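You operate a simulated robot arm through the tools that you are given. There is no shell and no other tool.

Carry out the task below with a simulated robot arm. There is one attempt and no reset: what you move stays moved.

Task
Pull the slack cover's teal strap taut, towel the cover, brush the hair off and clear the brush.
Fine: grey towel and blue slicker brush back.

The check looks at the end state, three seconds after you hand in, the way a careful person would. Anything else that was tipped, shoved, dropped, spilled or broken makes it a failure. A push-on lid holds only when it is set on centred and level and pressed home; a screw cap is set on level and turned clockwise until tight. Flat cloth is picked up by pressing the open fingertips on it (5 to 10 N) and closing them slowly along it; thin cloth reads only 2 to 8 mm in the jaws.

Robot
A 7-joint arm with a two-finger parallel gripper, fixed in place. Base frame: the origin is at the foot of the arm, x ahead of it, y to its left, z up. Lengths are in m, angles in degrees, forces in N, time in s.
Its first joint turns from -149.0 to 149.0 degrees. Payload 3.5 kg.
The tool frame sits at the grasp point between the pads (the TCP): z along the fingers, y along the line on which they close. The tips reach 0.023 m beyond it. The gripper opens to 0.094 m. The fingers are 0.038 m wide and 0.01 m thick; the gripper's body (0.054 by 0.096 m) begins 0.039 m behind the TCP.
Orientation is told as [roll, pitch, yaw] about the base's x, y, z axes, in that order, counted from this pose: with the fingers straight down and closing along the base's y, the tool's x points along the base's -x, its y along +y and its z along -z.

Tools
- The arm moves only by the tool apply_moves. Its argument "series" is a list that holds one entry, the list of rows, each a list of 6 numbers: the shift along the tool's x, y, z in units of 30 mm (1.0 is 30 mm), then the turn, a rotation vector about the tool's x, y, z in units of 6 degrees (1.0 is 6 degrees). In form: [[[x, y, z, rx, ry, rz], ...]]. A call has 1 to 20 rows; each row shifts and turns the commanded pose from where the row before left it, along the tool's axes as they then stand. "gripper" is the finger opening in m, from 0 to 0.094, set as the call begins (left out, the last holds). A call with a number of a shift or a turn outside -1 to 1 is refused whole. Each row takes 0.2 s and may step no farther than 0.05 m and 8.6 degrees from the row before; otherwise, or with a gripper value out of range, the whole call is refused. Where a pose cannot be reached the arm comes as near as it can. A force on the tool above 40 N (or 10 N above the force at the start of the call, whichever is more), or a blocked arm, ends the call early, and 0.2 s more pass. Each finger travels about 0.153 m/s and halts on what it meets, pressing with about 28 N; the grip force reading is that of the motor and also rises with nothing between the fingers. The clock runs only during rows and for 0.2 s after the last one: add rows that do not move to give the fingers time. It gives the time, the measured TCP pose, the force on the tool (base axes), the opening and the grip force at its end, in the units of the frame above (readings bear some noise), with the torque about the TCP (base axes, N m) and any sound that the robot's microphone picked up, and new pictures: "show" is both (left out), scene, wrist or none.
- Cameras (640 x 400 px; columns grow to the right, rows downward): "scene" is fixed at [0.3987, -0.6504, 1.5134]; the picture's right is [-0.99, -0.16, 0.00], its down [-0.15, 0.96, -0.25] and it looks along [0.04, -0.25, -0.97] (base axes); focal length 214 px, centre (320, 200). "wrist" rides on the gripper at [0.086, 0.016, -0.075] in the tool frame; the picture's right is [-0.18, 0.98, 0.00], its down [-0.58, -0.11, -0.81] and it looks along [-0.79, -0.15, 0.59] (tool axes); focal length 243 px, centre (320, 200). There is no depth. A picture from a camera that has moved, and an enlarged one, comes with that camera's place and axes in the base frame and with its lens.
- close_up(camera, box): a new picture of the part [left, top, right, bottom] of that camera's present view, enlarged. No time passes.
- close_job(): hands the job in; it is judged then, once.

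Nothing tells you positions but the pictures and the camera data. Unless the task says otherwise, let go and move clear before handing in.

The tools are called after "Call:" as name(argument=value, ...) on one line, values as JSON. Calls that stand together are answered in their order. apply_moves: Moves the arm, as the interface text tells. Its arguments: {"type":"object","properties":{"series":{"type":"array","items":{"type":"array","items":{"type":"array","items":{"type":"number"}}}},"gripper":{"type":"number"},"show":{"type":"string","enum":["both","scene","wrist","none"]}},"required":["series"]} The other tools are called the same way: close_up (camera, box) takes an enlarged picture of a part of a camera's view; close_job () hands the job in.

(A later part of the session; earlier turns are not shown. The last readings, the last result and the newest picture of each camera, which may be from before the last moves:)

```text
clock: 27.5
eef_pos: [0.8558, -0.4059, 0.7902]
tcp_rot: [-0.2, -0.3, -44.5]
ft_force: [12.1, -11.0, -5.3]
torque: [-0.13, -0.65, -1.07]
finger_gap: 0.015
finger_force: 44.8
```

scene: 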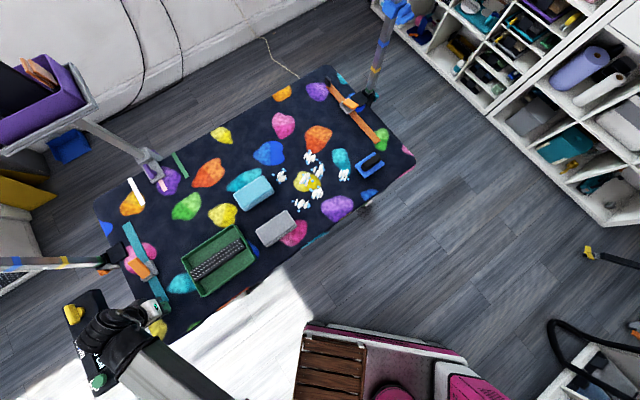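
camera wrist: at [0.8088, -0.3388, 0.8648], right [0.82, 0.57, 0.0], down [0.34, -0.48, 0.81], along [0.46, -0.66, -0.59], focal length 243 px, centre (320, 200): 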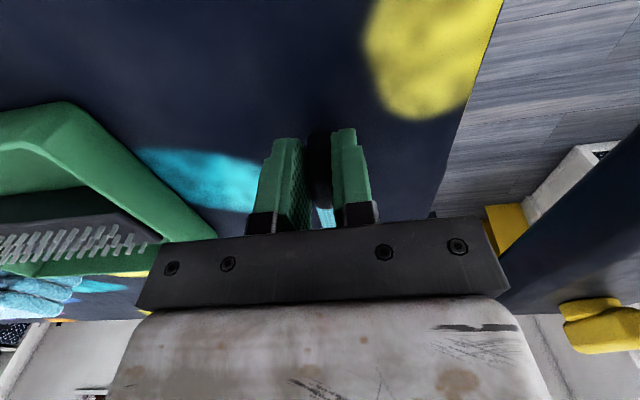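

Call:
close_up(camera="scene", box=[80, 120, 280, 340])

Call:
close_up(camera="scene", box=[220, 60, 420, 260])

```text
1.82 times, centred on (180, 230) of scene
camera zoom: at [0.3987, -0.6504, 1.5134], right [-0.99, -0.16, 0.0], down [-0.15, 0.96, -0.25], along [0.04, -0.25, -0.97], focal length 390 px, centre (574, 146)
```

zoom: 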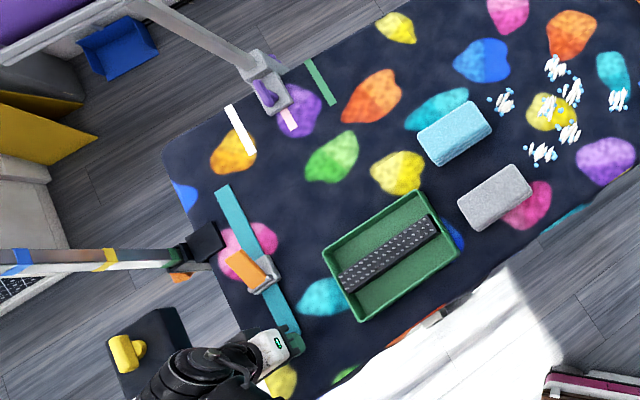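

```text
2.00 times, centred on (320, 160) of scene
camera zoom: at [0.3987, -0.6504, 1.5134], right [-0.99, -0.16, 0.0], down [-0.15, 0.96, -0.25], along [0.04, -0.25, -0.97], focal length 429 px, centre (320, 280)
```

zoom: 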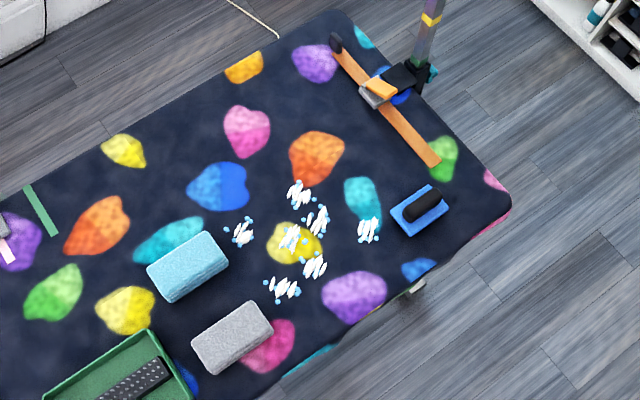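

Call:
apply_moves(series=[[[0.02, 0, 0.0, 0, 0, 0], [0.03, 0, 0.0, 0, 0, 0], [0.03, 0, 0, 0, 0, 0], [0.03, 0, 0, 0, 0, 0], [0, 0, 0, 0, 0, 0], [0, 0, 0, 0, 0, 0]]], show="none")

```text
clock: 28.9
eef_pos: [0.8542, -0.4037, 0.7901]
tcp_rot: [-0.2, -0.3, -44.5]
ft_force: [15.6, -8.1, 16.3]
torque: [0.16, -0.45, -1.0]
finger_gap: 0.0145
finger_force: 44.7
```

Call:
apply_moves(series=[[[0.03, -0.005, -0.015, 0, 0, 0], [0.04, 0, 0.0, 0, 0, 0], [0.04, 0, 0, 0, 0, 0], [0.04, 0, 0, 0, 0, 0], [0, 0, 0, 0, 0, 0], [0, 0, 0, 0, 0, 0]]])

Call:
close_up(camera="scene", box=[100, 210, 200, 330])

```text
clock: 30.3
eef_pos: [0.8517, -0.4016, 0.789]
tcp_rot: [-0.2, -0.3, -44.4]
ft_force: [18.5, -8.4, 6.1]
torque: [0.11, -0.55, -1.02]
finger_gap: 0.0144
finger_force: 44.9
camera wrist: at [0.799, -0.3291, 0.8647], right [0.82, 0.57, 0.0], down [0.34, -0.48, 0.81], along [0.46, -0.66, -0.59], focal length 243 px, centre (320, 200)
```

scene: 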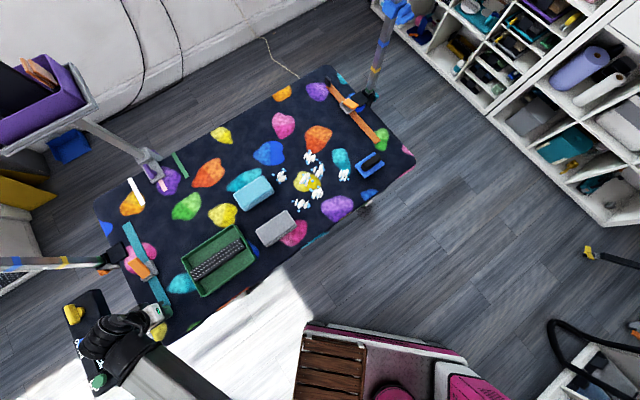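
wrist: 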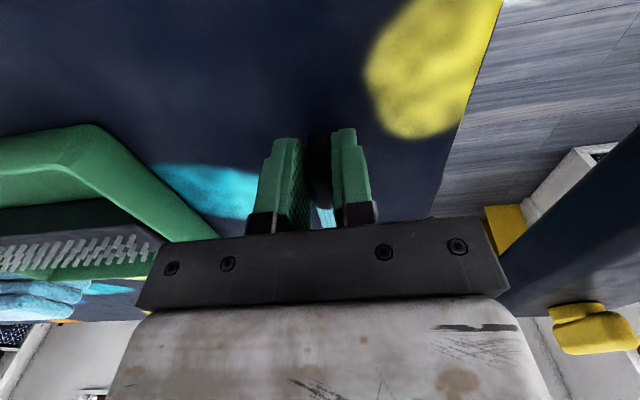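

```text
3.33 times, centred on (150, 270) of scene
camera zoom: at [0.3987, -0.6504, 1.5134], right [-0.99, -0.16, 0.0], down [-0.15, 0.96, -0.25], along [0.04, -0.25, -0.97], focal length 715 px, centre (887, -33)
```

zoom: 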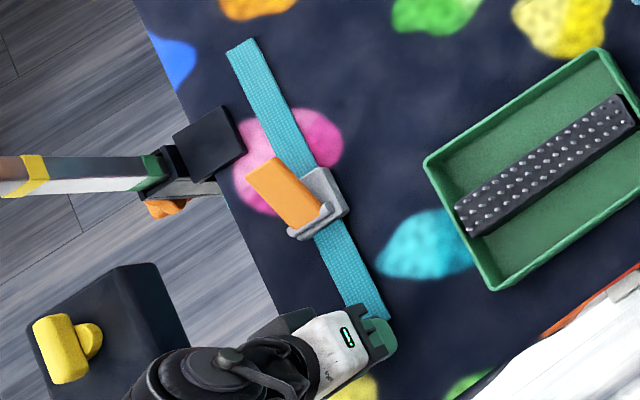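

The teal tail is now about 80 mm farther out, slightly past the orange strap's exposure, with about 19 N resisting. I'll let go and check that the buckle holds it.

Call:
apply_moves(series=[[[0, 0, 0, 0, 0, 0], [0, 0, 0, 0, 0, 0], [0, 0, 0, 0, 0, 0], [0, 0, 0, 0, 0, 0]]], gripper=0.05)

Call:
close_up(camera="scene", box=[100, 210, 200, 330])

Call:
close_up(camera="wrist", box=[240, 100, 420, 220])

```text
clock: 31.3
eef_pos: [0.8508, -0.4006, 0.7892]
tcp_rot: [-0.2, -0.1, -44.4]
ft_force: [0.0, 0.2, 0.4]
torque: [0.01, 0.01, 0.01]
finger_gap: 0.0501
finger_force: 0.0
camera wrist: at [0.7984, -0.329, 0.865], right [0.82, 0.57, 0.0], down [0.34, -0.48, 0.81], along [0.46, -0.66, -0.59], focal length 243 px, centre (320, 200)
```

scene: 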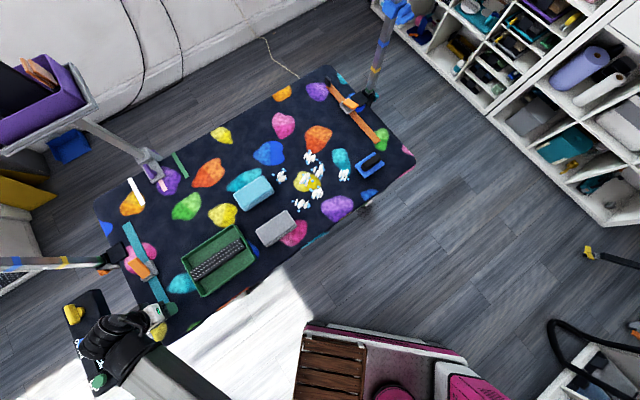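
wrist: 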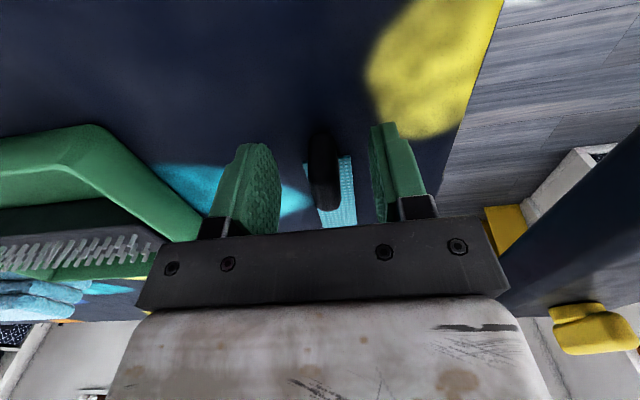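

```text
3.33 times, centred on (150, 270) of scene
camera zoom: at [0.3987, -0.6504, 1.5134], right [-0.99, -0.16, 0.0], down [-0.15, 0.96, -0.25], along [0.04, -0.25, -0.97], focal length 715 px, centre (887, -33)
```

zoom: 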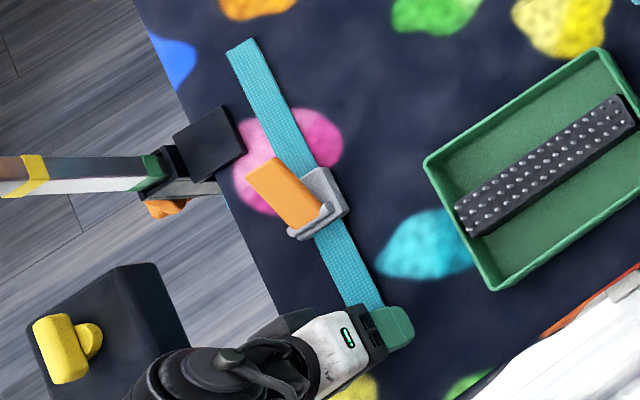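

```text
3.33 times, centred on (330, 160) of wrist
camera zoom: at [0.7984, -0.329, 0.865], right [0.82, 0.57, 0.0], down [0.34, -0.48, 0.81], along [0.46, -0.66, -0.59], focal length 809 px, centre (287, 333)
```

zoom: 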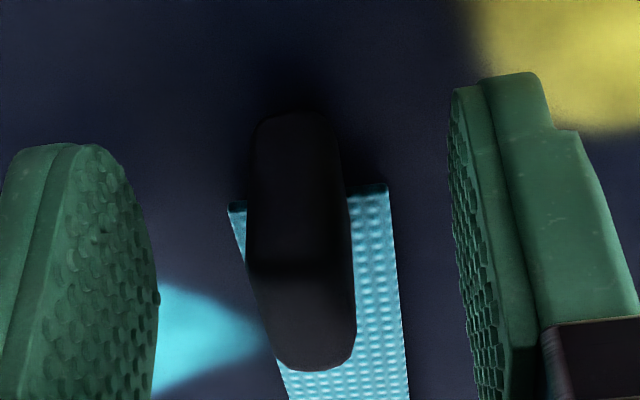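

The strap holds at the new length with zero load on the gripper. I'll rise clear and move along the table to look at the towel, hair and brush.

Call:
apply_moves(series=[[[0, 0, -0.3, 0, 0, 0], [0, 0, -0.6, 0, 0, 0], [0, 0, -0.8, 0, 0, 0], [0, 0, -0.9, 0, 0, 0], [0, 0, -0.9, 0, 0, 0], [0, 0, -0.9, 0, 0, 0], [0, 0, -0.7, 0, 0, 0], [0, -0.2, -0.3, 0, 0, 0], [0, -0.5, -0.1, 0, 0, 0], [0, -0.8, 0, 0, 0, 0], [0, -0.9, 0, 0, 0, 0], [0, -0.9, 0, 0, 0, 0], [0, -0.9, 0, 0, 0, 0], [0, -0.9, 0, 0, 0, 0], [0, -0.9, 0, 0, 0, 0], [0, -0.9, 0, 0, 0, 0], [0, -0.9, 0, 0, 0, 0], [0, -0.7, 0, 0, 0, 0], [0, -0.4, 0, 0, 0, 0], [0, -0.2, 0, 0, 0, 0]]], gripper=0.094)

Call:
close_up(camera="scene", box=[100, 210, 200, 330])

```text
clock: 35.5
eef_pos: [0.6597, -0.5952, 0.9559]
tcp_rot: [-0.2, -0.1, -44.3]
ft_force: [-0.5, -1.0, -0.1]
torque: [-0.04, -0.05, 0.05]
finger_gap: 0.0941
finger_force: 0.1
camera wrist: at [0.6078, -0.5237, 1.0322], right [0.82, 0.57, 0.0], down [0.34, -0.48, 0.81], along [0.46, -0.66, -0.59], focal length 243 px, centre (320, 200)
```

scene: 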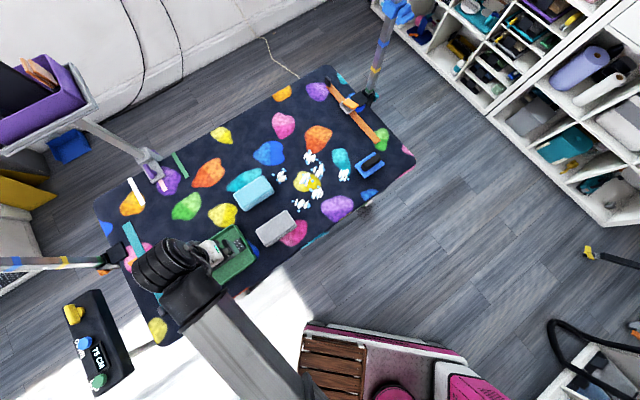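
wrist: 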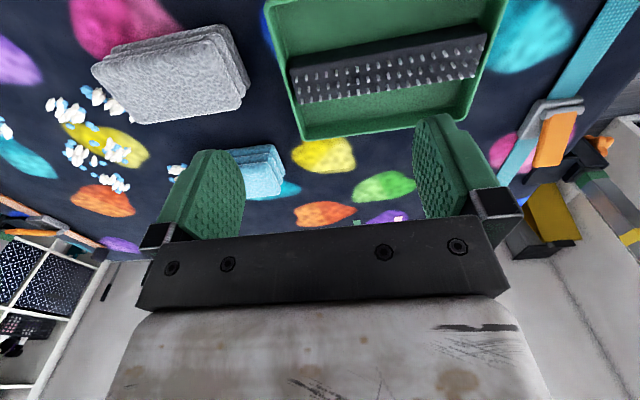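

```text
3.33 times, centred on (150, 270) of scene
camera zoom: at [0.3987, -0.6504, 1.5134], right [-0.99, -0.16, 0.0], down [-0.15, 0.96, -0.25], along [0.04, -0.25, -0.97], focal length 715 px, centre (887, -33)
```

zoom: 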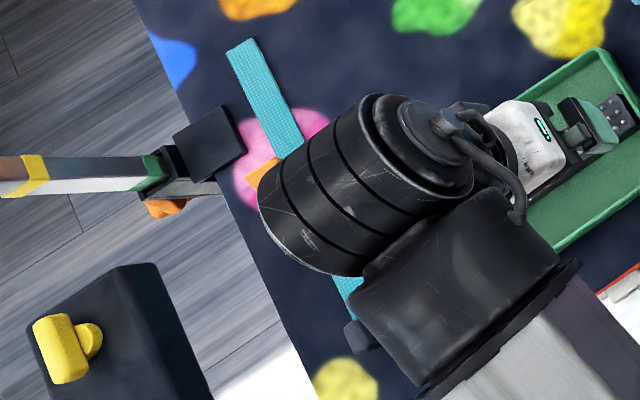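

Call:
apply_moves(series=[[[0, -0.3, 0, 0, 0, 0], [0, -0.6, 0, 0, 0, 0], [0, -0.9, 0, 0, 0, 0], [0, -0.9, 0, 0, 0, 0], [0, -0.9, 0, 0, 0, 0], [0, -0.9, 0, 0, 0, 0], [0, -0.9, 0, 0, 0, 0], [0, -0.9, 0, 0, 0, 0], [0, -0.9, 0, 0, 0, 0], [0, -0.9, 0, 0, 0, 0], [0, -0.7, 0, 0, 0, 0], [0, -0.4, 0, 0, 0, 0], [0, -0.2, 0, 0, 0, 0]]])

Call:
close_up(camera="wrist", box=[0, 0, 320, 200])

Call:
close_up(camera="wrist", box=[240, 0, 560, 200])

Call:
close_up(camera="scene", box=[80, 120, 280, 340])

```text
clock: 38.3
eef_pos: [0.4619, -0.7976, 0.9567]
tcp_rot: [-0.2, -0.3, -44.3]
ft_force: [0.3, -1.0, 0.6]
torque: [0.0, -0.02, -0.02]
finger_gap: 0.0944
finger_force: 0.1
camera wrist: at [0.4104, -0.7259, 1.0333], right [0.82, 0.57, 0.0], down [0.34, -0.48, 0.81], along [0.46, -0.66, -0.59], focal length 243 px, centre (320, 200)
```

scene: 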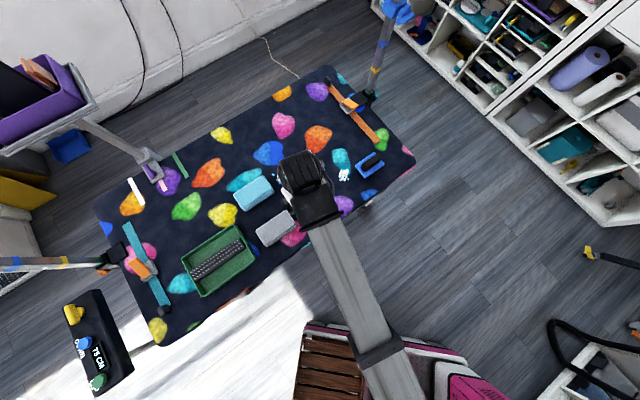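
wrist: 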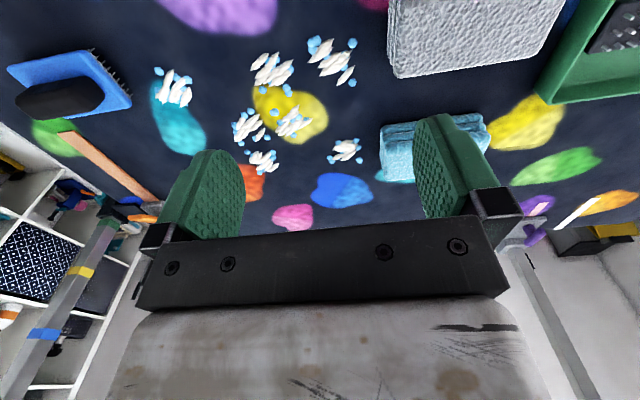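

```text
2.00 times, centred on (160, 100) of wrist
camera zoom: at [0.4104, -0.7259, 1.0333], right [0.82, 0.57, 0.0], down [0.34, -0.48, 0.81], along [0.46, -0.66, -0.59], focal length 485 px, centre (640, 400)
```

zoom: 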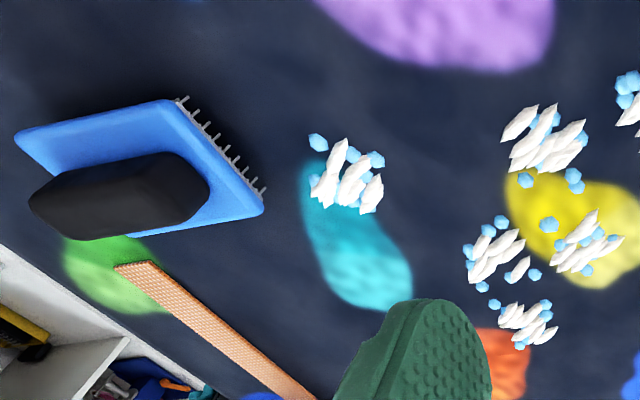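

```text
2.00 times, centred on (400, 100) of wrist
camera zoom: at [0.4104, -0.7259, 1.0333], right [0.82, 0.57, 0.0], down [0.34, -0.48, 0.81], along [0.46, -0.66, -0.59], focal length 485 px, centre (160, 400)
```

zoom: 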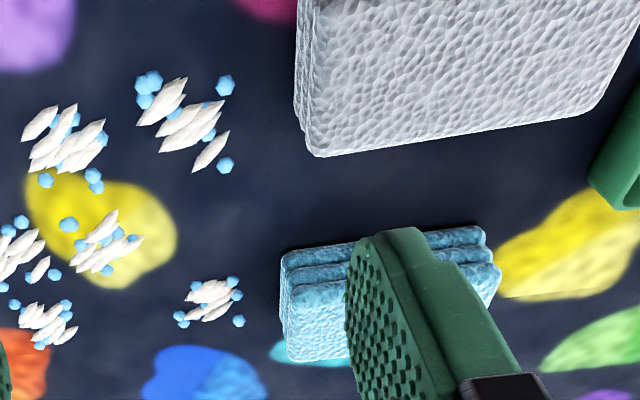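

```text
1.82 times, centred on (180, 230) of scene
camera zoom: at [0.3987, -0.6504, 1.5134], right [-0.99, -0.16, 0.0], down [-0.15, 0.96, -0.25], along [0.04, -0.25, -0.97], focal length 390 px, centre (574, 146)
```

zoom: 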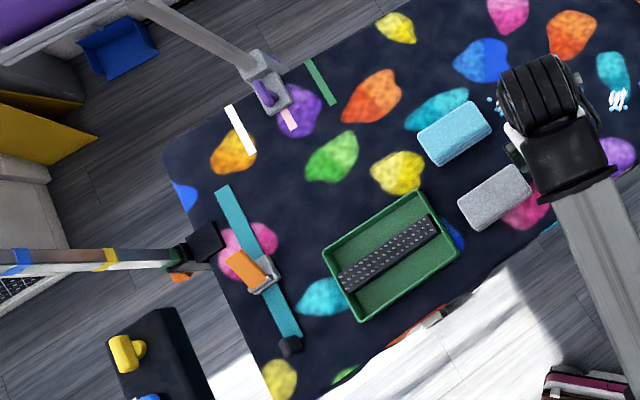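

I can see the tufts with water drops, and the slicker brush lying bristles-down with its black handle on top. While empty-handed I'll test how far out the arm reaches with the tool vertical, staying well above everything.

Call:
apply_moves(series=[[[-0.3, -0.08, 0.15, 0, 0, 0], [-0.6, -0.17, 0.3, 0, 0, 0], [-0.8, -0.22, 0.4, 0, 0, 0], [-0.8, -0.22, 0.4, 0, 0, 0], [-0.8, -0.22, 0.4, 0, 0, 0], [-0.8, -0.22, 0.4, 0, 0, 0], [-0.7, -0.2, 0.3, 0, 0, 0], [-0.5, -0.14, 0.2, 0, 0, 0], [-0.16, -0.06, 0.12, 0, 0, 0], [0, 0, 0, 0, 0, 0]]])

Call:
close_up(camera="wrist", box=[0, 0, 320, 200])

```text
clock: 40.5
eef_pos: [0.5472, -0.9447, 0.8771]
tcp_rot: [-0.3, -0.2, -44.3]
ft_force: [0.8, -0.9, -0.1]
torque: [0.03, 0.01, 0.02]
finger_gap: 0.0938
finger_force: 0.0
camera wrist: at [0.4957, -0.8728, 0.9521], right [0.82, 0.57, 0.0], down [0.34, -0.48, 0.81], along [0.46, -0.66, -0.59], focal length 243 px, centre (320, 200)
```

scene: 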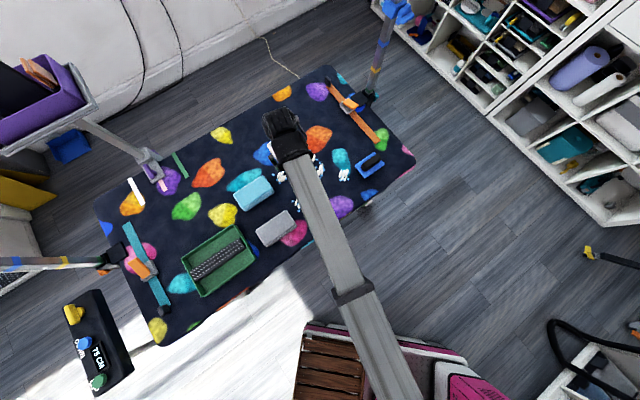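
wrist: 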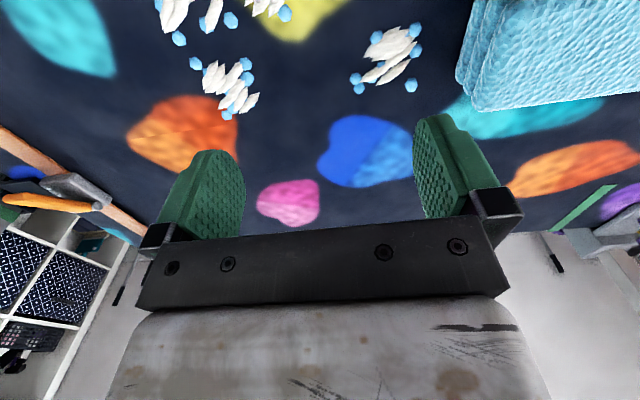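

```text
2.00 times, centred on (160, 100) of wrist
camera zoom: at [0.4957, -0.8728, 0.9521], right [0.82, 0.57, 0.0], down [0.34, -0.48, 0.81], along [0.46, -0.66, -0.59], focal length 485 px, centre (640, 400)
```

zoom: 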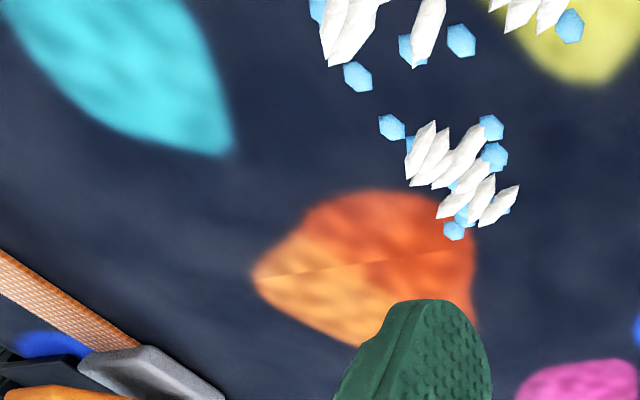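

Call:
apply_moves(series=[[[-0.1, -0.5, 0.2, 0, 0, 0], [-0.15, -0.7, 0.3, 0, 0, 0], [-0.15, -0.7, 0.4, 0, 0, 0], [-0.12, -0.6, 0.4, 0, 0, 0], [-0.1, -0.38, 0.27, 0, 0, 0], [0, 0, 0, 0, 0, 0]]])

```text
clock: 41.9
eef_pos: [0.5, -1.0212, 0.8296]
tcp_rot: [-0.1, -0.1, -44.4]
ft_force: [0.2, 0.6, 0.2]
torque: [0.02, 0.02, -0.05]
finger_gap: 0.094
finger_force: 0.1
camera wrist: at [0.4493, -0.9501, 0.9053], right [0.82, 0.57, 0.0], down [0.34, -0.48, 0.81], along [0.46, -0.66, -0.59], focal length 243 px, centre (320, 200)
```

scene: 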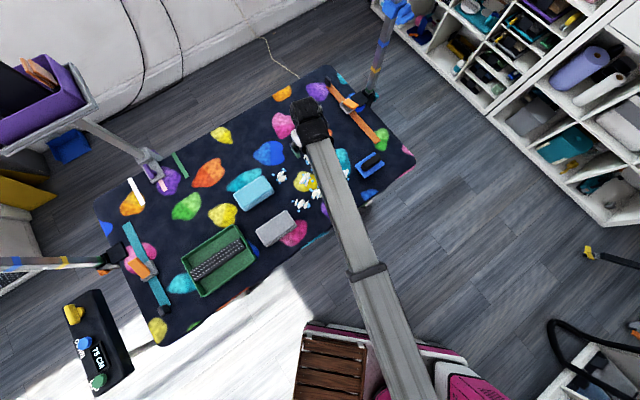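
wrist: 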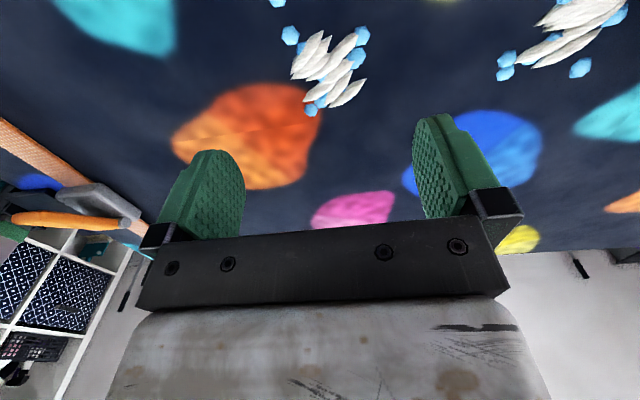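

The arm reaches at least 1.137 m with the tool vertical, so every tuft and the brush can be worked that way. I'll lift and back off towards the grey towel, turning so the fingers close across its short side.

Call:
apply_moves(series=[[[0.186, 0.276, -0.146, 0, 0, 0], [0.371, 0.553, -0.291, 0, 0, 0], [0.51, 0.76, -0.4, 0, 0, 0], [0.557, 0.829, -0.437, 0, 0, 0], [0.557, 0.829, -0.437, 0, 0, 0], [0.557, 0.829, -0.437, 0, 0, 0], [0.557, 0.829, -0.437, 0, 0, 0], [0.557, 0.829, -0.437, 0, 0, 0], [0.51, 0.76, -0.4, 0, 0, 0], [0.418, 0.622, -0.328, 0, 0, 0], [0.325, 0.484, -0.255, 0, 0, 0], [0, 0, 0, 0, 0, -0.15], [0, 0, 0, 0, 0, -0.3], [0, 0, 0, 0, 0, -0.4], [0, 0, 0, 0, 0, -0.4], [0, 0, 0, 0, 0, -0.4], [0, 0, 0, 0, 0, -0.4], [0, 0, 0, 0, 0, -0.4], [0, 0, 0, 0, 0, -0.4], [0, 0, 0, 0, 0, -0.4]]], show="none")

Call:
apply_moves(series=[[[0, 0, 0, 0, 0, -0.42], [0, 0, 0, 0, 0, -0.42], [0, 0, 0, 0, 0, -0.42], [0, 0, 0, 0, 0, -0.42], [0, 0, 0, 0, 0, -0.42], [0, 0, 0, 0, 0, -0.42], [0, 0, 0, 0, 0, -0.42], [0, 0, 0, 0, 0, -0.42], [0, 0, 0, 0, 0, -0.42], [0, 0, 0, 0, 0, -0.42], [0, 0, 0, 0, 0, -0.42], [0, 0, 0, 0, 0, -0.42], [0, 0, 0, 0, 0, -0.42], [0, 0, 0, 0, 0, -0.42], [0, 0, 0, 0, 0, -0.42], [0, 0, 0, 0, 0, -0.42], [0, 0, 0, 0, 0, -0.42], [0, 0, 0, 0, 0, -0.42], [0, 0, 0, 0, 0, -0.42], [0, 0, 0, 0, 0, -0.42]]], show="none")

Call:
apply_moves(series=[[[0, 0, 0, 0, 0, -0.42], [0, 0, 0, 0, 0, -0.42], [0, 0, 0, 0, 0, -0.42], [0, 0, 0, 0, 0, -0.42], [0, 0, 0, 0, 0, -0.4], [0, 0, 0, 0, 0, -0.35], [0, 0, 0, 0, 0, -0.25], [0, 0, 0, 0, 0, -0.14], [0, 0, 0, 0, 0, -0.05]]])

```text
clock: 46.1
eef_pos: [0.5493, -0.749, 0.9494]
tcp_rot: [-0.3, 0.0, -24.7]
ft_force: [0.0, 0.3, 0.0]
torque: [-0.04, 0.01, 0.0]
finger_gap: 0.0941
finger_force: 0.1
```

```text
clock: 50.3
eef_pos: [0.5503, -0.7491, 0.9495]
tcp_rot: [-0.3, 0.1, 25.6]
ft_force: [-0.8, -0.4, -0.5]
torque: [0.01, -0.02, 0.0]
finger_gap: 0.0942
finger_force: 0.1
```

```text
clock: 52.3
eef_pos: [0.5507, -0.7504, 0.9501]
tcp_rot: [-0.2, 0.1, 42.8]
ft_force: [0.6, -0.2, 0.7]
torque: [0.02, 0.01, 0.0]
finger_gap: 0.0942
finger_force: 0.1
camera wrist: at [0.4745, -0.7964, 1.0255], right [-0.53, 0.85, 0.0], down [0.5, 0.32, 0.8], along [0.68, 0.43, -0.59], focal length 243 px, centre (320, 200)
```

scene: 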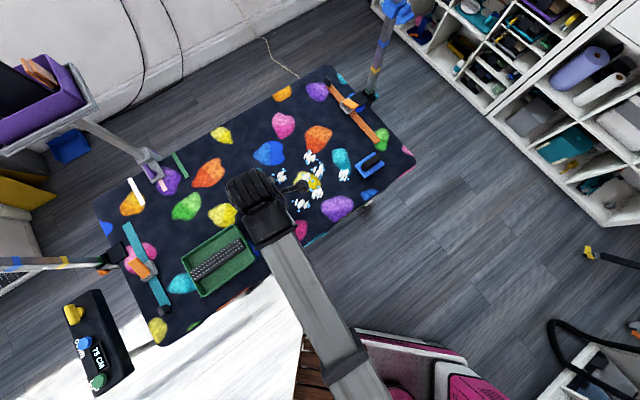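
wrist: 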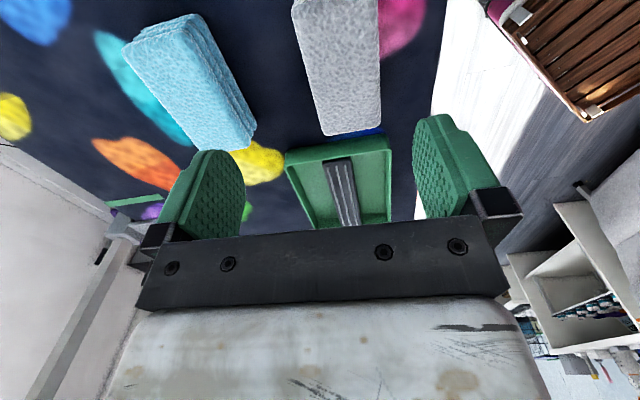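

The grey towel is about 0.124 × 0.063 m, centred near (0.557, -0.717), with its top at about z = 0.79. I'll align over it and descend partway to check the finger clearance.

Call:
apply_moves(series=[[[-0.2, 0.15, 0.2, 0, 0, -0.1], [-0.3, 0.22, 0.5, 0, 0, -0.2], [-0.3, 0.2, 0.7, 0, 0, -0.1], [-0.11, 0.1, 0.8, 0, 0, 0], [0, 0, 0.7, 0, 0, 0], [0, 0, 0.5, 0, 0, 0], [0, 0, 0.25, 0, 0, 0], [0, 0, 0, 0, 0, 0]]])

Call:
close_up(camera="wrist", box=[160, 60, 480, 260])

Call:
close_up(camera="scene", box=[220, 170, 320, 270])

```text
clock: 54.1
eef_pos: [0.5552, -0.7165, 0.8409]
tcp_rot: [-0.2, 0.2, 45.2]
ft_force: [0.7, 0.0, 0.3]
torque: [0.0, 0.0, 0.05]
finger_gap: 0.0938
finger_force: 0.1
camera wrist: at [0.4817, -0.7671, 0.9164], right [-0.57, 0.82, -0.01], down [0.49, 0.34, 0.8], along [0.66, 0.45, -0.59], focal length 243 px, centre (320, 200)
```

scene: 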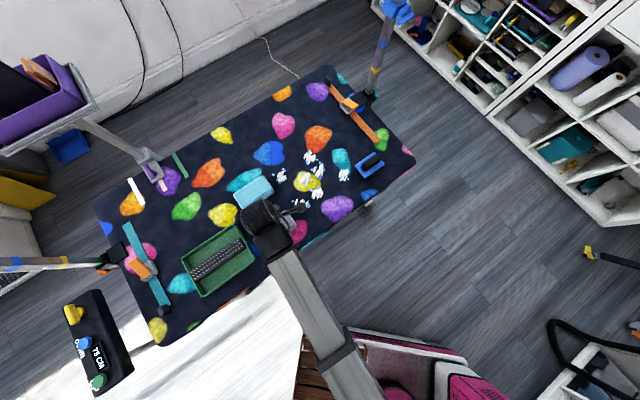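
wrist: 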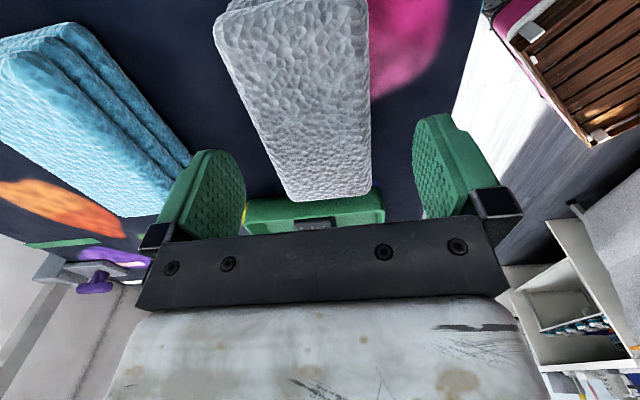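

```text
2.00 times, centred on (320, 160) of wrist
camera zoom: at [0.4817, -0.7671, 0.9164], right [-0.57, 0.82, -0.01], down [0.49, 0.34, 0.8], along [0.66, 0.45, -0.59], focal length 485 px, centre (320, 280)
```

zoom: 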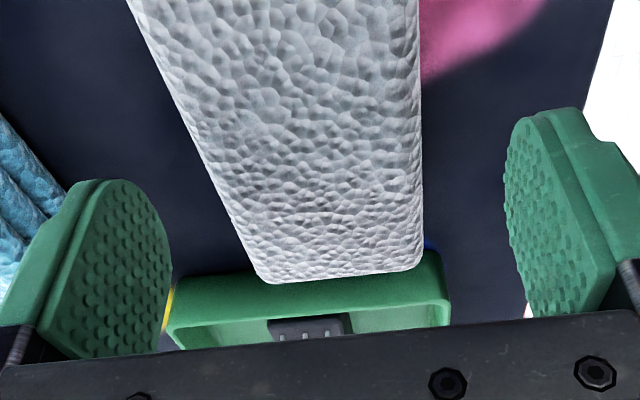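

```text
4.00 times, centred on (270, 220) of scene
camera zoom: at [0.3987, -0.6504, 1.5134], right [-0.99, -0.16, 0.0], down [-0.15, 0.96, -0.25], along [0.04, -0.25, -0.97], focal length 858 px, centre (520, 120)
```

zoom: 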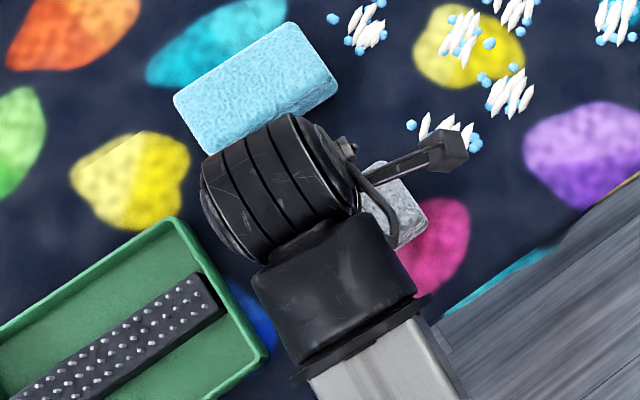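

Call:
apply_moves(series=[[[-0.1, -0.06, 0.2, 0, 0, 0], [-0.1, -0.05, 0.4, 0, 0, 0], [-0.02, 0, 0.5, 0, 0, 0], [0, 0, 0.4, 0, 0, 0], [0, 0, 0.23, 0, 0, 0], [0, 0, 0.1, 0, 0, 0]]])

Call:
close_up(camera="wrist", box=[160, 60, 480, 260])

```text
clock: 55.5
eef_pos: [0.5624, -0.7133, 0.7854]
tcp_rot: [-0.1, 0.1, 45.2]
ft_force: [-0.8, 0.7, 0.4]
torque: [0.01, 0.03, -0.03]
finger_gap: 0.0942
finger_force: 0.0
camera wrist: at [0.4886, -0.7628, 0.8609], right [-0.57, 0.82, 0.0], down [0.49, 0.34, 0.8], along [0.66, 0.45, -0.59], focal length 243 px, centre (320, 200)
```

scene: 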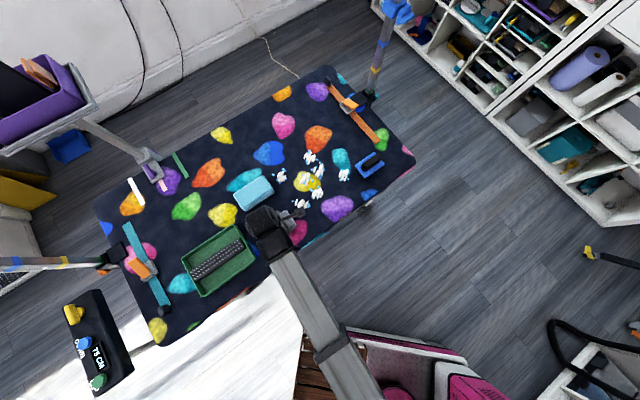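
wrist: 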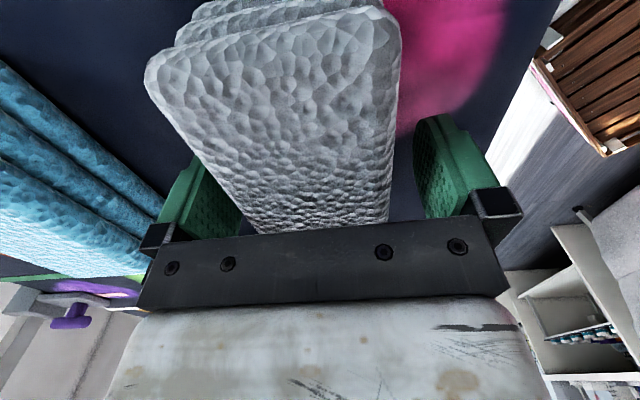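

```text
2.00 times, centred on (320, 160) of wrist
camera zoom: at [0.4886, -0.7628, 0.8609], right [-0.57, 0.82, 0.0], down [0.49, 0.34, 0.8], along [0.66, 0.45, -0.59], focal length 485 px, centre (320, 280)
```

zoom: 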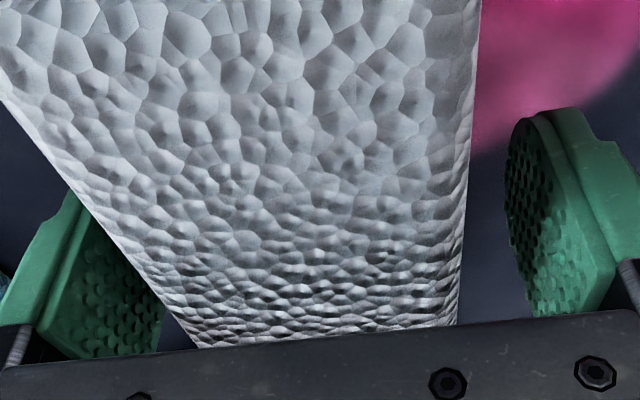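

The towel sits well between the fingers. I'll remember this pose (0.562, -0.713, 0.785, yaw 45°) for putting it back, and close now.

Call:
apply_moves(series=[[[0, 0, 0, 0, 0, 0], [0, 0, 0, 0, 0, 0], [0, 0, 0, 0, 0, 0], [0, 0, 0, 0, 0, 0]]], gripper=0.0)

```text
clock: 56.5
eef_pos: [0.563, -0.7124, 0.7857]
tcp_rot: [-0.2, 0.2, 45.2]
ft_force: [0.0, 0.7, 2.0]
torque: [0.06, 0.08, 0.0]
finger_gap: 0.0636
finger_force: 28.0
camera wrist: at [0.4886, -0.7628, 0.861], right [-0.57, 0.82, 0.0], down [0.49, 0.34, 0.8], along [0.66, 0.45, -0.59], focal length 243 px, centre (320, 200)
```

scene: 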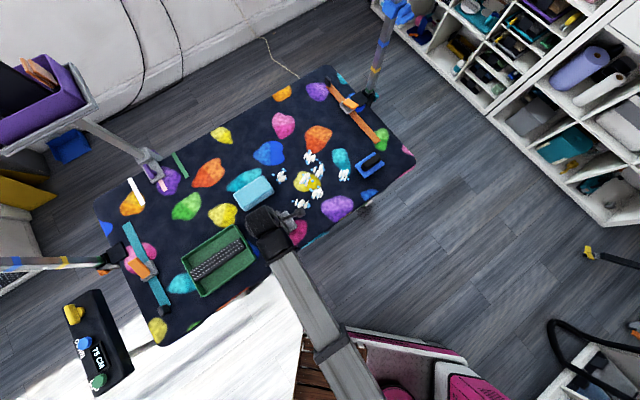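
wrist: 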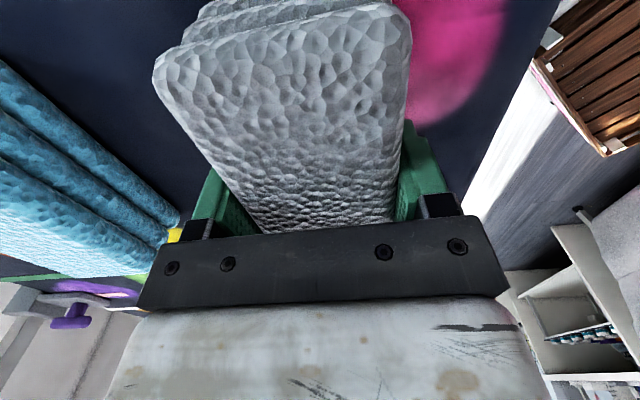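

Gripped at 64 mm. I'll lift the towel clear, carry it along the table to over the first tufts and check before pressing.

Call:
apply_moves(series=[[[0, 0, -0.2, 0, 0, 0], [0, 0, -0.5, 0, 0, 0], [0, 0, -0.6, 0, 0, 0], [0, 0, -0.5, 0, 0, 0], [0.3, -0.05, -0.1, 0, 0, 0], [0.6, -0.1, 0, 0, 0, 0], [0.8, -0.2, 0, 0, 0, 0], [0.8, -0.2, 0, 0, 0, 0], [0.8, -0.2, 0, 0, 0, 0], [0.7, -0.15, 0, 0, 0, 0], [0.45, -0.1, 0, 0, 0, 0], [0.2, 0, 0, 0, 0, 0], [0, 0, 0, 0, 0, 0]]])

Call:
close_up(camera="scene", box=[220, 130, 380, 250])

```text
clock: 59.3
eef_pos: [0.4842, -0.8344, 0.8429]
tcp_rot: [-0.1, 0.1, 45.2]
ft_force: [-0.2, -0.8, -1.7]
torque: [0.04, -0.01, -0.02]
finger_gap: 0.0638
finger_force: 28.0
camera wrist: at [0.4113, -0.8841, 0.9192], right [-0.57, 0.82, 0.0], down [0.49, 0.34, 0.8], along [0.66, 0.45, -0.59], focal length 243 px, centre (320, 200)
```

scene: 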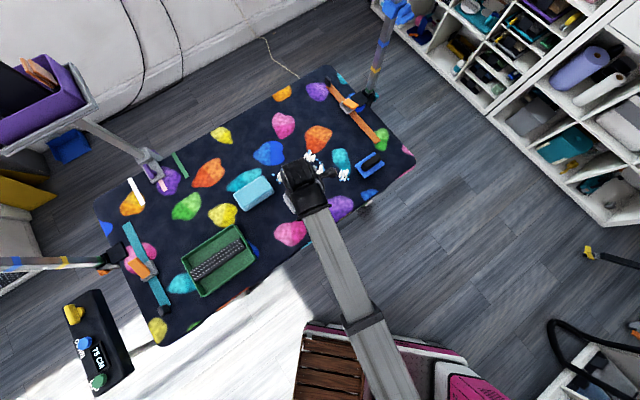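
wrist: 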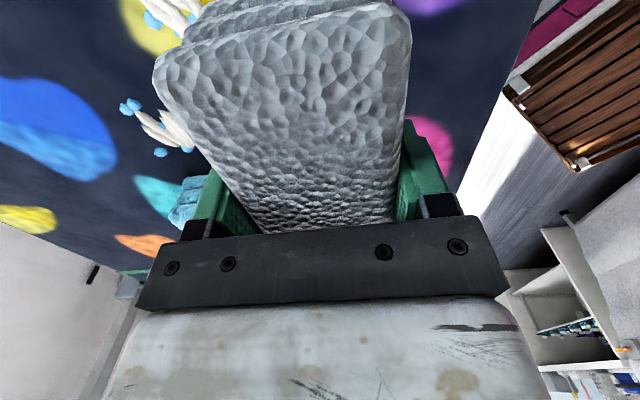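

```text
3.33 times, centred on (300, 190) of scene
camera zoom: at [0.3987, -0.6504, 1.5134], right [-0.99, -0.16, 0.0], down [-0.15, 0.96, -0.25], along [0.04, -0.25, -0.97], focal length 715 px, centre (387, 233)
```

zoom: 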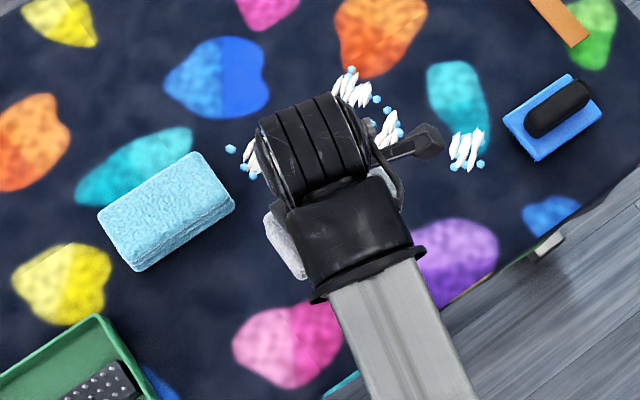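

The towel is over tufts 5 and 7. I'll lower it gently onto the cover.

Call:
apply_moves(series=[[[0, 0, 0.25, 0, 0, 0], [0, 0, 0.45, 0, 0, 0], [0, 0, 0.45, 0, 0, 0], [0, 0, 0.35, 0, 0, 0], [0, 0, 0.2, 0, 0, 0], [0, 0, 0.13, 0, 0, 0], [0, 0, 0.06, 0, 0, 0], [0, 0, 0.04, 0, 0, 0], [0, 0, 0, 0, 0, 0]]], show="none")

```text
clock: 61.3
eef_pos: [0.4854, -0.833, 0.7837]
tcp_rot: [-0.2, 0.2, 45.3]
ft_force: [4.0, -0.5, 9.4]
torque: [0.2, 0.19, -0.05]
finger_gap: 0.0637
finger_force: 28.1
```

Call:
apply_moves(series=[[[0, 0, -0.2, 0, 0, 0], [0, 0, -0.4, 0, 0, 0], [0, 0, -0.5, 0, 0, 0], [0, 0, -0.4, 0, 0, 0], [0.3, 0, -0.2, 0, 0, 0], [0.6, 0, 0, 0, 0, 0], [0.8, 0, 0, 0, 0, 0], [0.8, 0, 0, 0, 0, 0], [0.8, 0, 0, 0, 0, 0], [0.8, 0, 0, 0, 0, 0], [0.8, 0, 0, 0, 0, 0], [0.5, 0, 0, 0, 0, 0], [0.2, 0, 0, 0, 0, 0], [0, 0, 0, 0, 0, 0]]])

Call:
close_up(camera="scene", box=[220, 130, 380, 250])

Call:
close_up(camera="wrist", box=[0, 0, 240, 150])

```text
clock: 64.3
eef_pos: [0.3683, -0.9523, 0.8386]
tcp_rot: [-0.3, 0.3, 45.2]
ft_force: [0.0, 0.1, -0.8]
torque: [0.03, -0.03, -0.02]
finger_gap: 0.0637
finger_force: 28.4
camera wrist: at [0.2946, -1.0016, 0.9142], right [-0.57, 0.82, 0.0], down [0.49, 0.34, 0.8], along [0.66, 0.45, -0.59], focal length 243 px, centre (320, 200)
```

scene: 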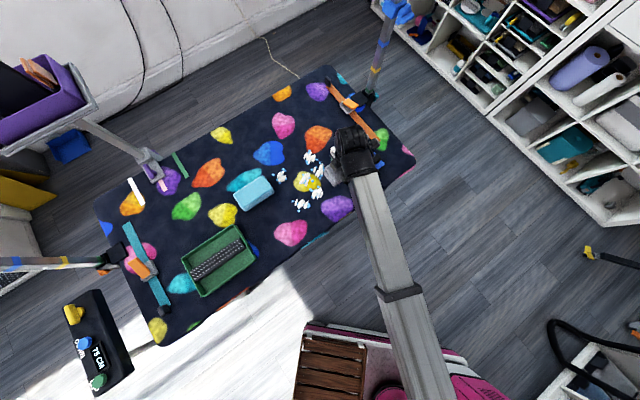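
wrist: 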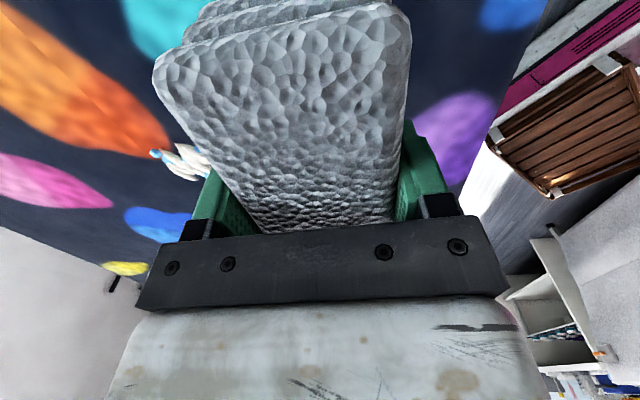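

```text
3.33 times, centred on (300, 190) of scene
camera zoom: at [0.3987, -0.6504, 1.5134], right [-0.99, -0.16, 0.0], down [-0.15, 0.96, -0.25], along [0.04, -0.25, -0.97], focal length 715 px, centre (387, 233)
```

zoom: 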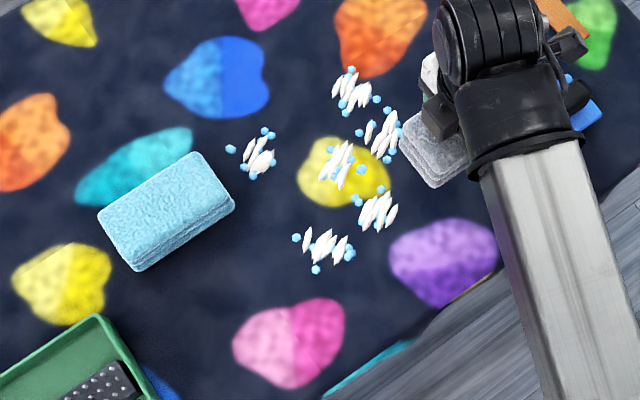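

```text
2.67 times, centred on (120, 75) of wrist
camera zoom: at [0.2946, -1.0016, 0.9142], right [-0.57, 0.82, 0.0], down [0.49, 0.34, 0.8], along [0.66, 0.45, -0.59], focal length 647 px, centre (853, 533)
```

zoom: 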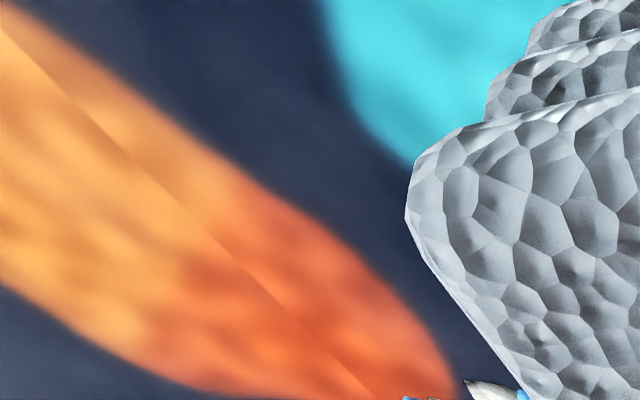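

A plain press left the drops in place, so it needs actual wiping strokes. I'll lower here at tuft 6 and slide along the row through tufts 5 and 7 with light pressure.

Call:
apply_moves(series=[[[0, 0.1, 0.25, 0, 0, 0], [0, 0.1, 0.45, 0, 0, 0], [0, 0.05, 0.45, 0, 0, 0], [0, 0, 0.35, 0, 0, 0], [0, 0, 0.18, 0, 0, 0], [0, 0, 0.1, 0, 0, 0], [0, 0, 0.04, 0, 0, 0], [0, 0, 0, 0, 0, 0], [-0.15, 0, 0, 0, 0, 0], [-0.3, 0, 0, 0, 0, 0], [-0.35, 0, 0, 0, 0, 0], [-0.35, 0, 0, 0, 0, 0], [-0.35, 0, 0, 0, 0, 0], [-0.35, 0, 0, 0, 0, 0]]], show="none")

```text
clock: 65.8
eef_pos: [0.3609, -0.9476, 0.7839]
tcp_rot: [-0.3, 0.4, 45.2]
ft_force: [-0.8, 3.4, 11.8]
torque: [-0.01, 0.46, -0.08]
finger_gap: 0.0637
finger_force: 28.2
stopped in row 7: the force on the tool passed its limit at 43 N (the readings are from after the stop); the commanded pose is now the measured one
```

Call:
apply_moves(series=[[[-0.1, 0, -0.01, 0, 0, 0], [-0.2, 0, 0, 0, 0, 0], [-0.3, 0, 0, 0, 0, 0], [-0.35, 0, 0, 0, 0, 0], [-0.35, 0, 0, 0, 0, 0], [-0.35, 0, 0, 0, 0, 0], [-0.35, 0, 0, 0, 0, 0], [-0.35, 0, 0, 0, 0, 0], [-0.35, 0, 0, 0, 0, 0], [-0.35, 0, 0, 0, 0, 0]]])

Call:
close_up(camera="scene", box=[260, 120, 420, 240])

```text
clock: 68.0
eef_pos: [0.4256, -0.8812, 0.7825]
tcp_rot: [-0.2, 0.3, 45.1]
ft_force: [-7.8, -7.6, 20.8]
torque: [0.93, -0.29, 0.22]
finger_gap: 0.0637
finger_force: 28.1
camera wrist: at [0.3526, -0.9313, 0.8592], right [-0.57, 0.82, -0.01], down [0.49, 0.34, 0.8], along [0.66, 0.45, -0.59], focal length 243 px, centre (320, 200)
```

scene: 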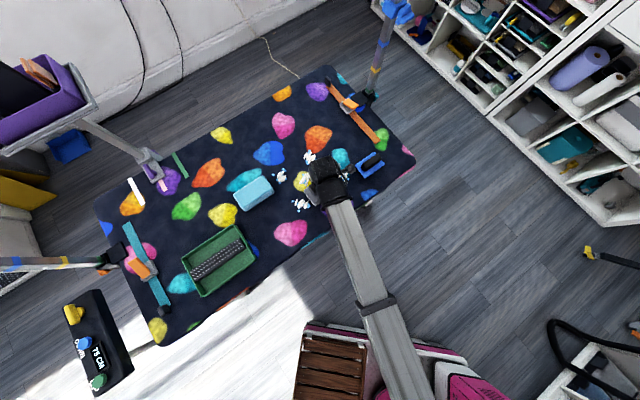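
wrist: 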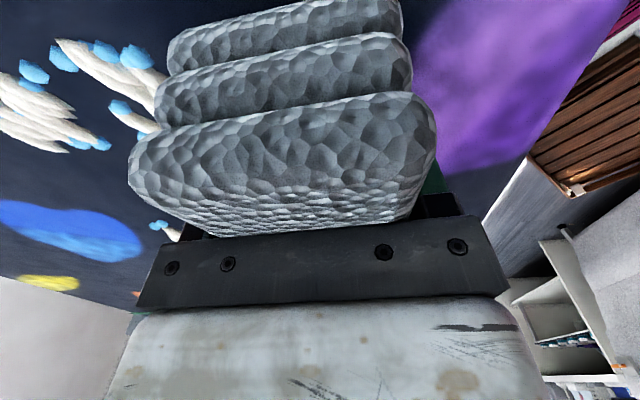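

```text
3.33 times, centred on (340, 180) of scene
camera zoom: at [0.3987, -0.6504, 1.5134], right [-0.99, -0.16, 0.0], down [-0.15, 0.96, -0.25], along [0.04, -0.25, -0.97], focal length 715 px, centre (253, 267)
```

zoom: 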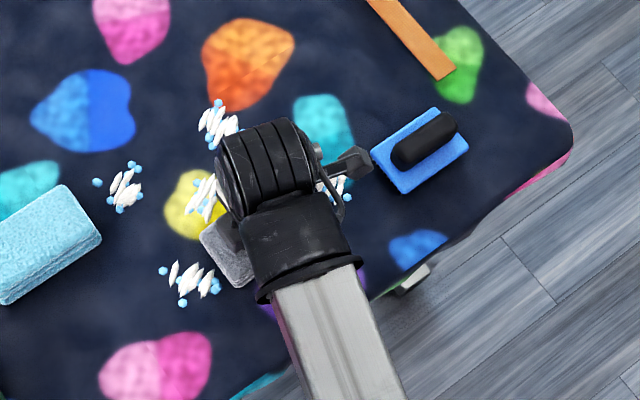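

The towel has pitched a bit in the grip and I can't see whether the drops changed. I'll lift and move aside to get a clear view.

Call:
apply_moves(series=[[[0, 0, -0.3, 0, 0, 0], [0, 0, -0.6, 0, 0, 0], [0, 0, -0.7, 0, 0, 0], [0, 0, -0.7, 0, 0, 0], [0, 0, -0.5, 0, 0, 0], [-0.3, 0, -0.2, 0, 0, 0], [-0.6, 0, 0, 0, 0, 0], [-0.8, 0, 0, 0, 0, 0], [-0.8, 0, 0, 0, 0, 0], [-0.8, 0, 0, 0, 0, 0], [-0.8, 0, 0, 0, 0, 0], [-0.8, 0, 0, 0, 0, 0], [-0.6, 0, 0, 0, 0, 0], [-0.3, 0, 0, 0, 0, 0]]])

Call:
close_up(camera="scene", box=[260, 120, 420, 240])

Call:
close_up(camera="wrist", box=[100, 0, 480, 240])

```text
clock: 71.0
eef_pos: [0.5518, -0.7585, 0.8708]
tcp_rot: [-0.3, 0.3, 45.1]
ft_force: [1.0, 0.6, -1.6]
torque: [0.01, 0.0, -0.02]
finger_gap: 0.0639
finger_force: 27.8
camera wrist: at [0.4773, -0.8086, 0.9468], right [-0.57, 0.82, -0.01], down [0.49, 0.34, 0.8], along [0.66, 0.45, -0.59], focal length 243 px, centre (320, 200)
```

scene: 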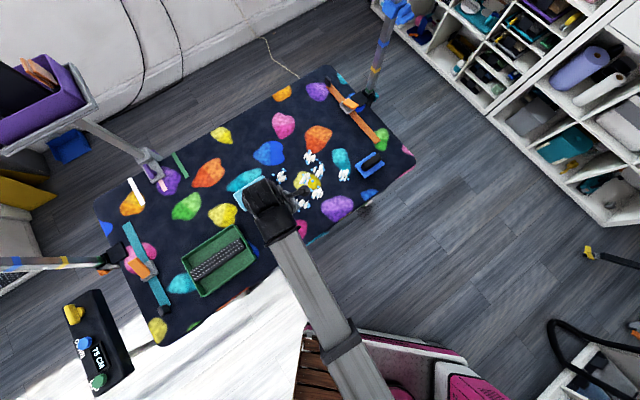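
wrist: 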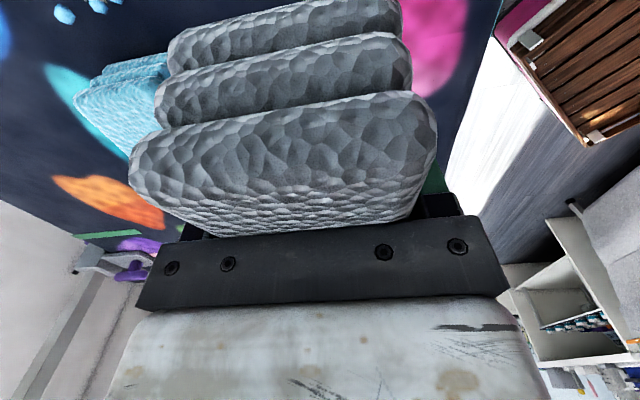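

```text
3.33 times, centred on (340, 180) of scene
camera zoom: at [0.3987, -0.6504, 1.5134], right [-0.99, -0.16, 0.0], down [-0.15, 0.96, -0.25], along [0.04, -0.25, -0.97], focal length 715 px, centre (253, 267)
```

zoom: 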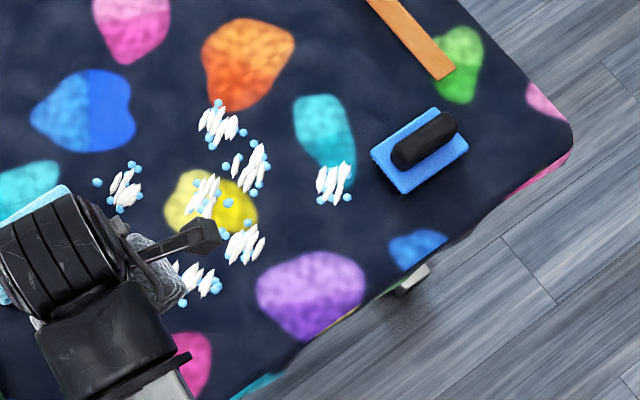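

```text
1.67 times, centred on (290, 120) of wrist
camera zoom: at [0.4773, -0.8086, 0.9468], right [-0.57, 0.82, -0.01], down [0.49, 0.34, 0.8], along [0.66, 0.45, -0.59], focal length 404 px, centre (370, 333)
```

zoom: 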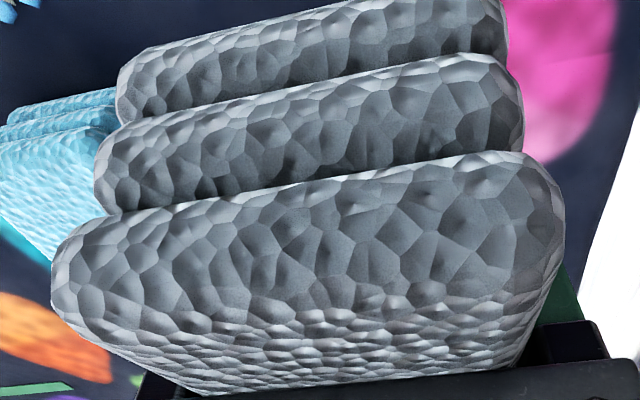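

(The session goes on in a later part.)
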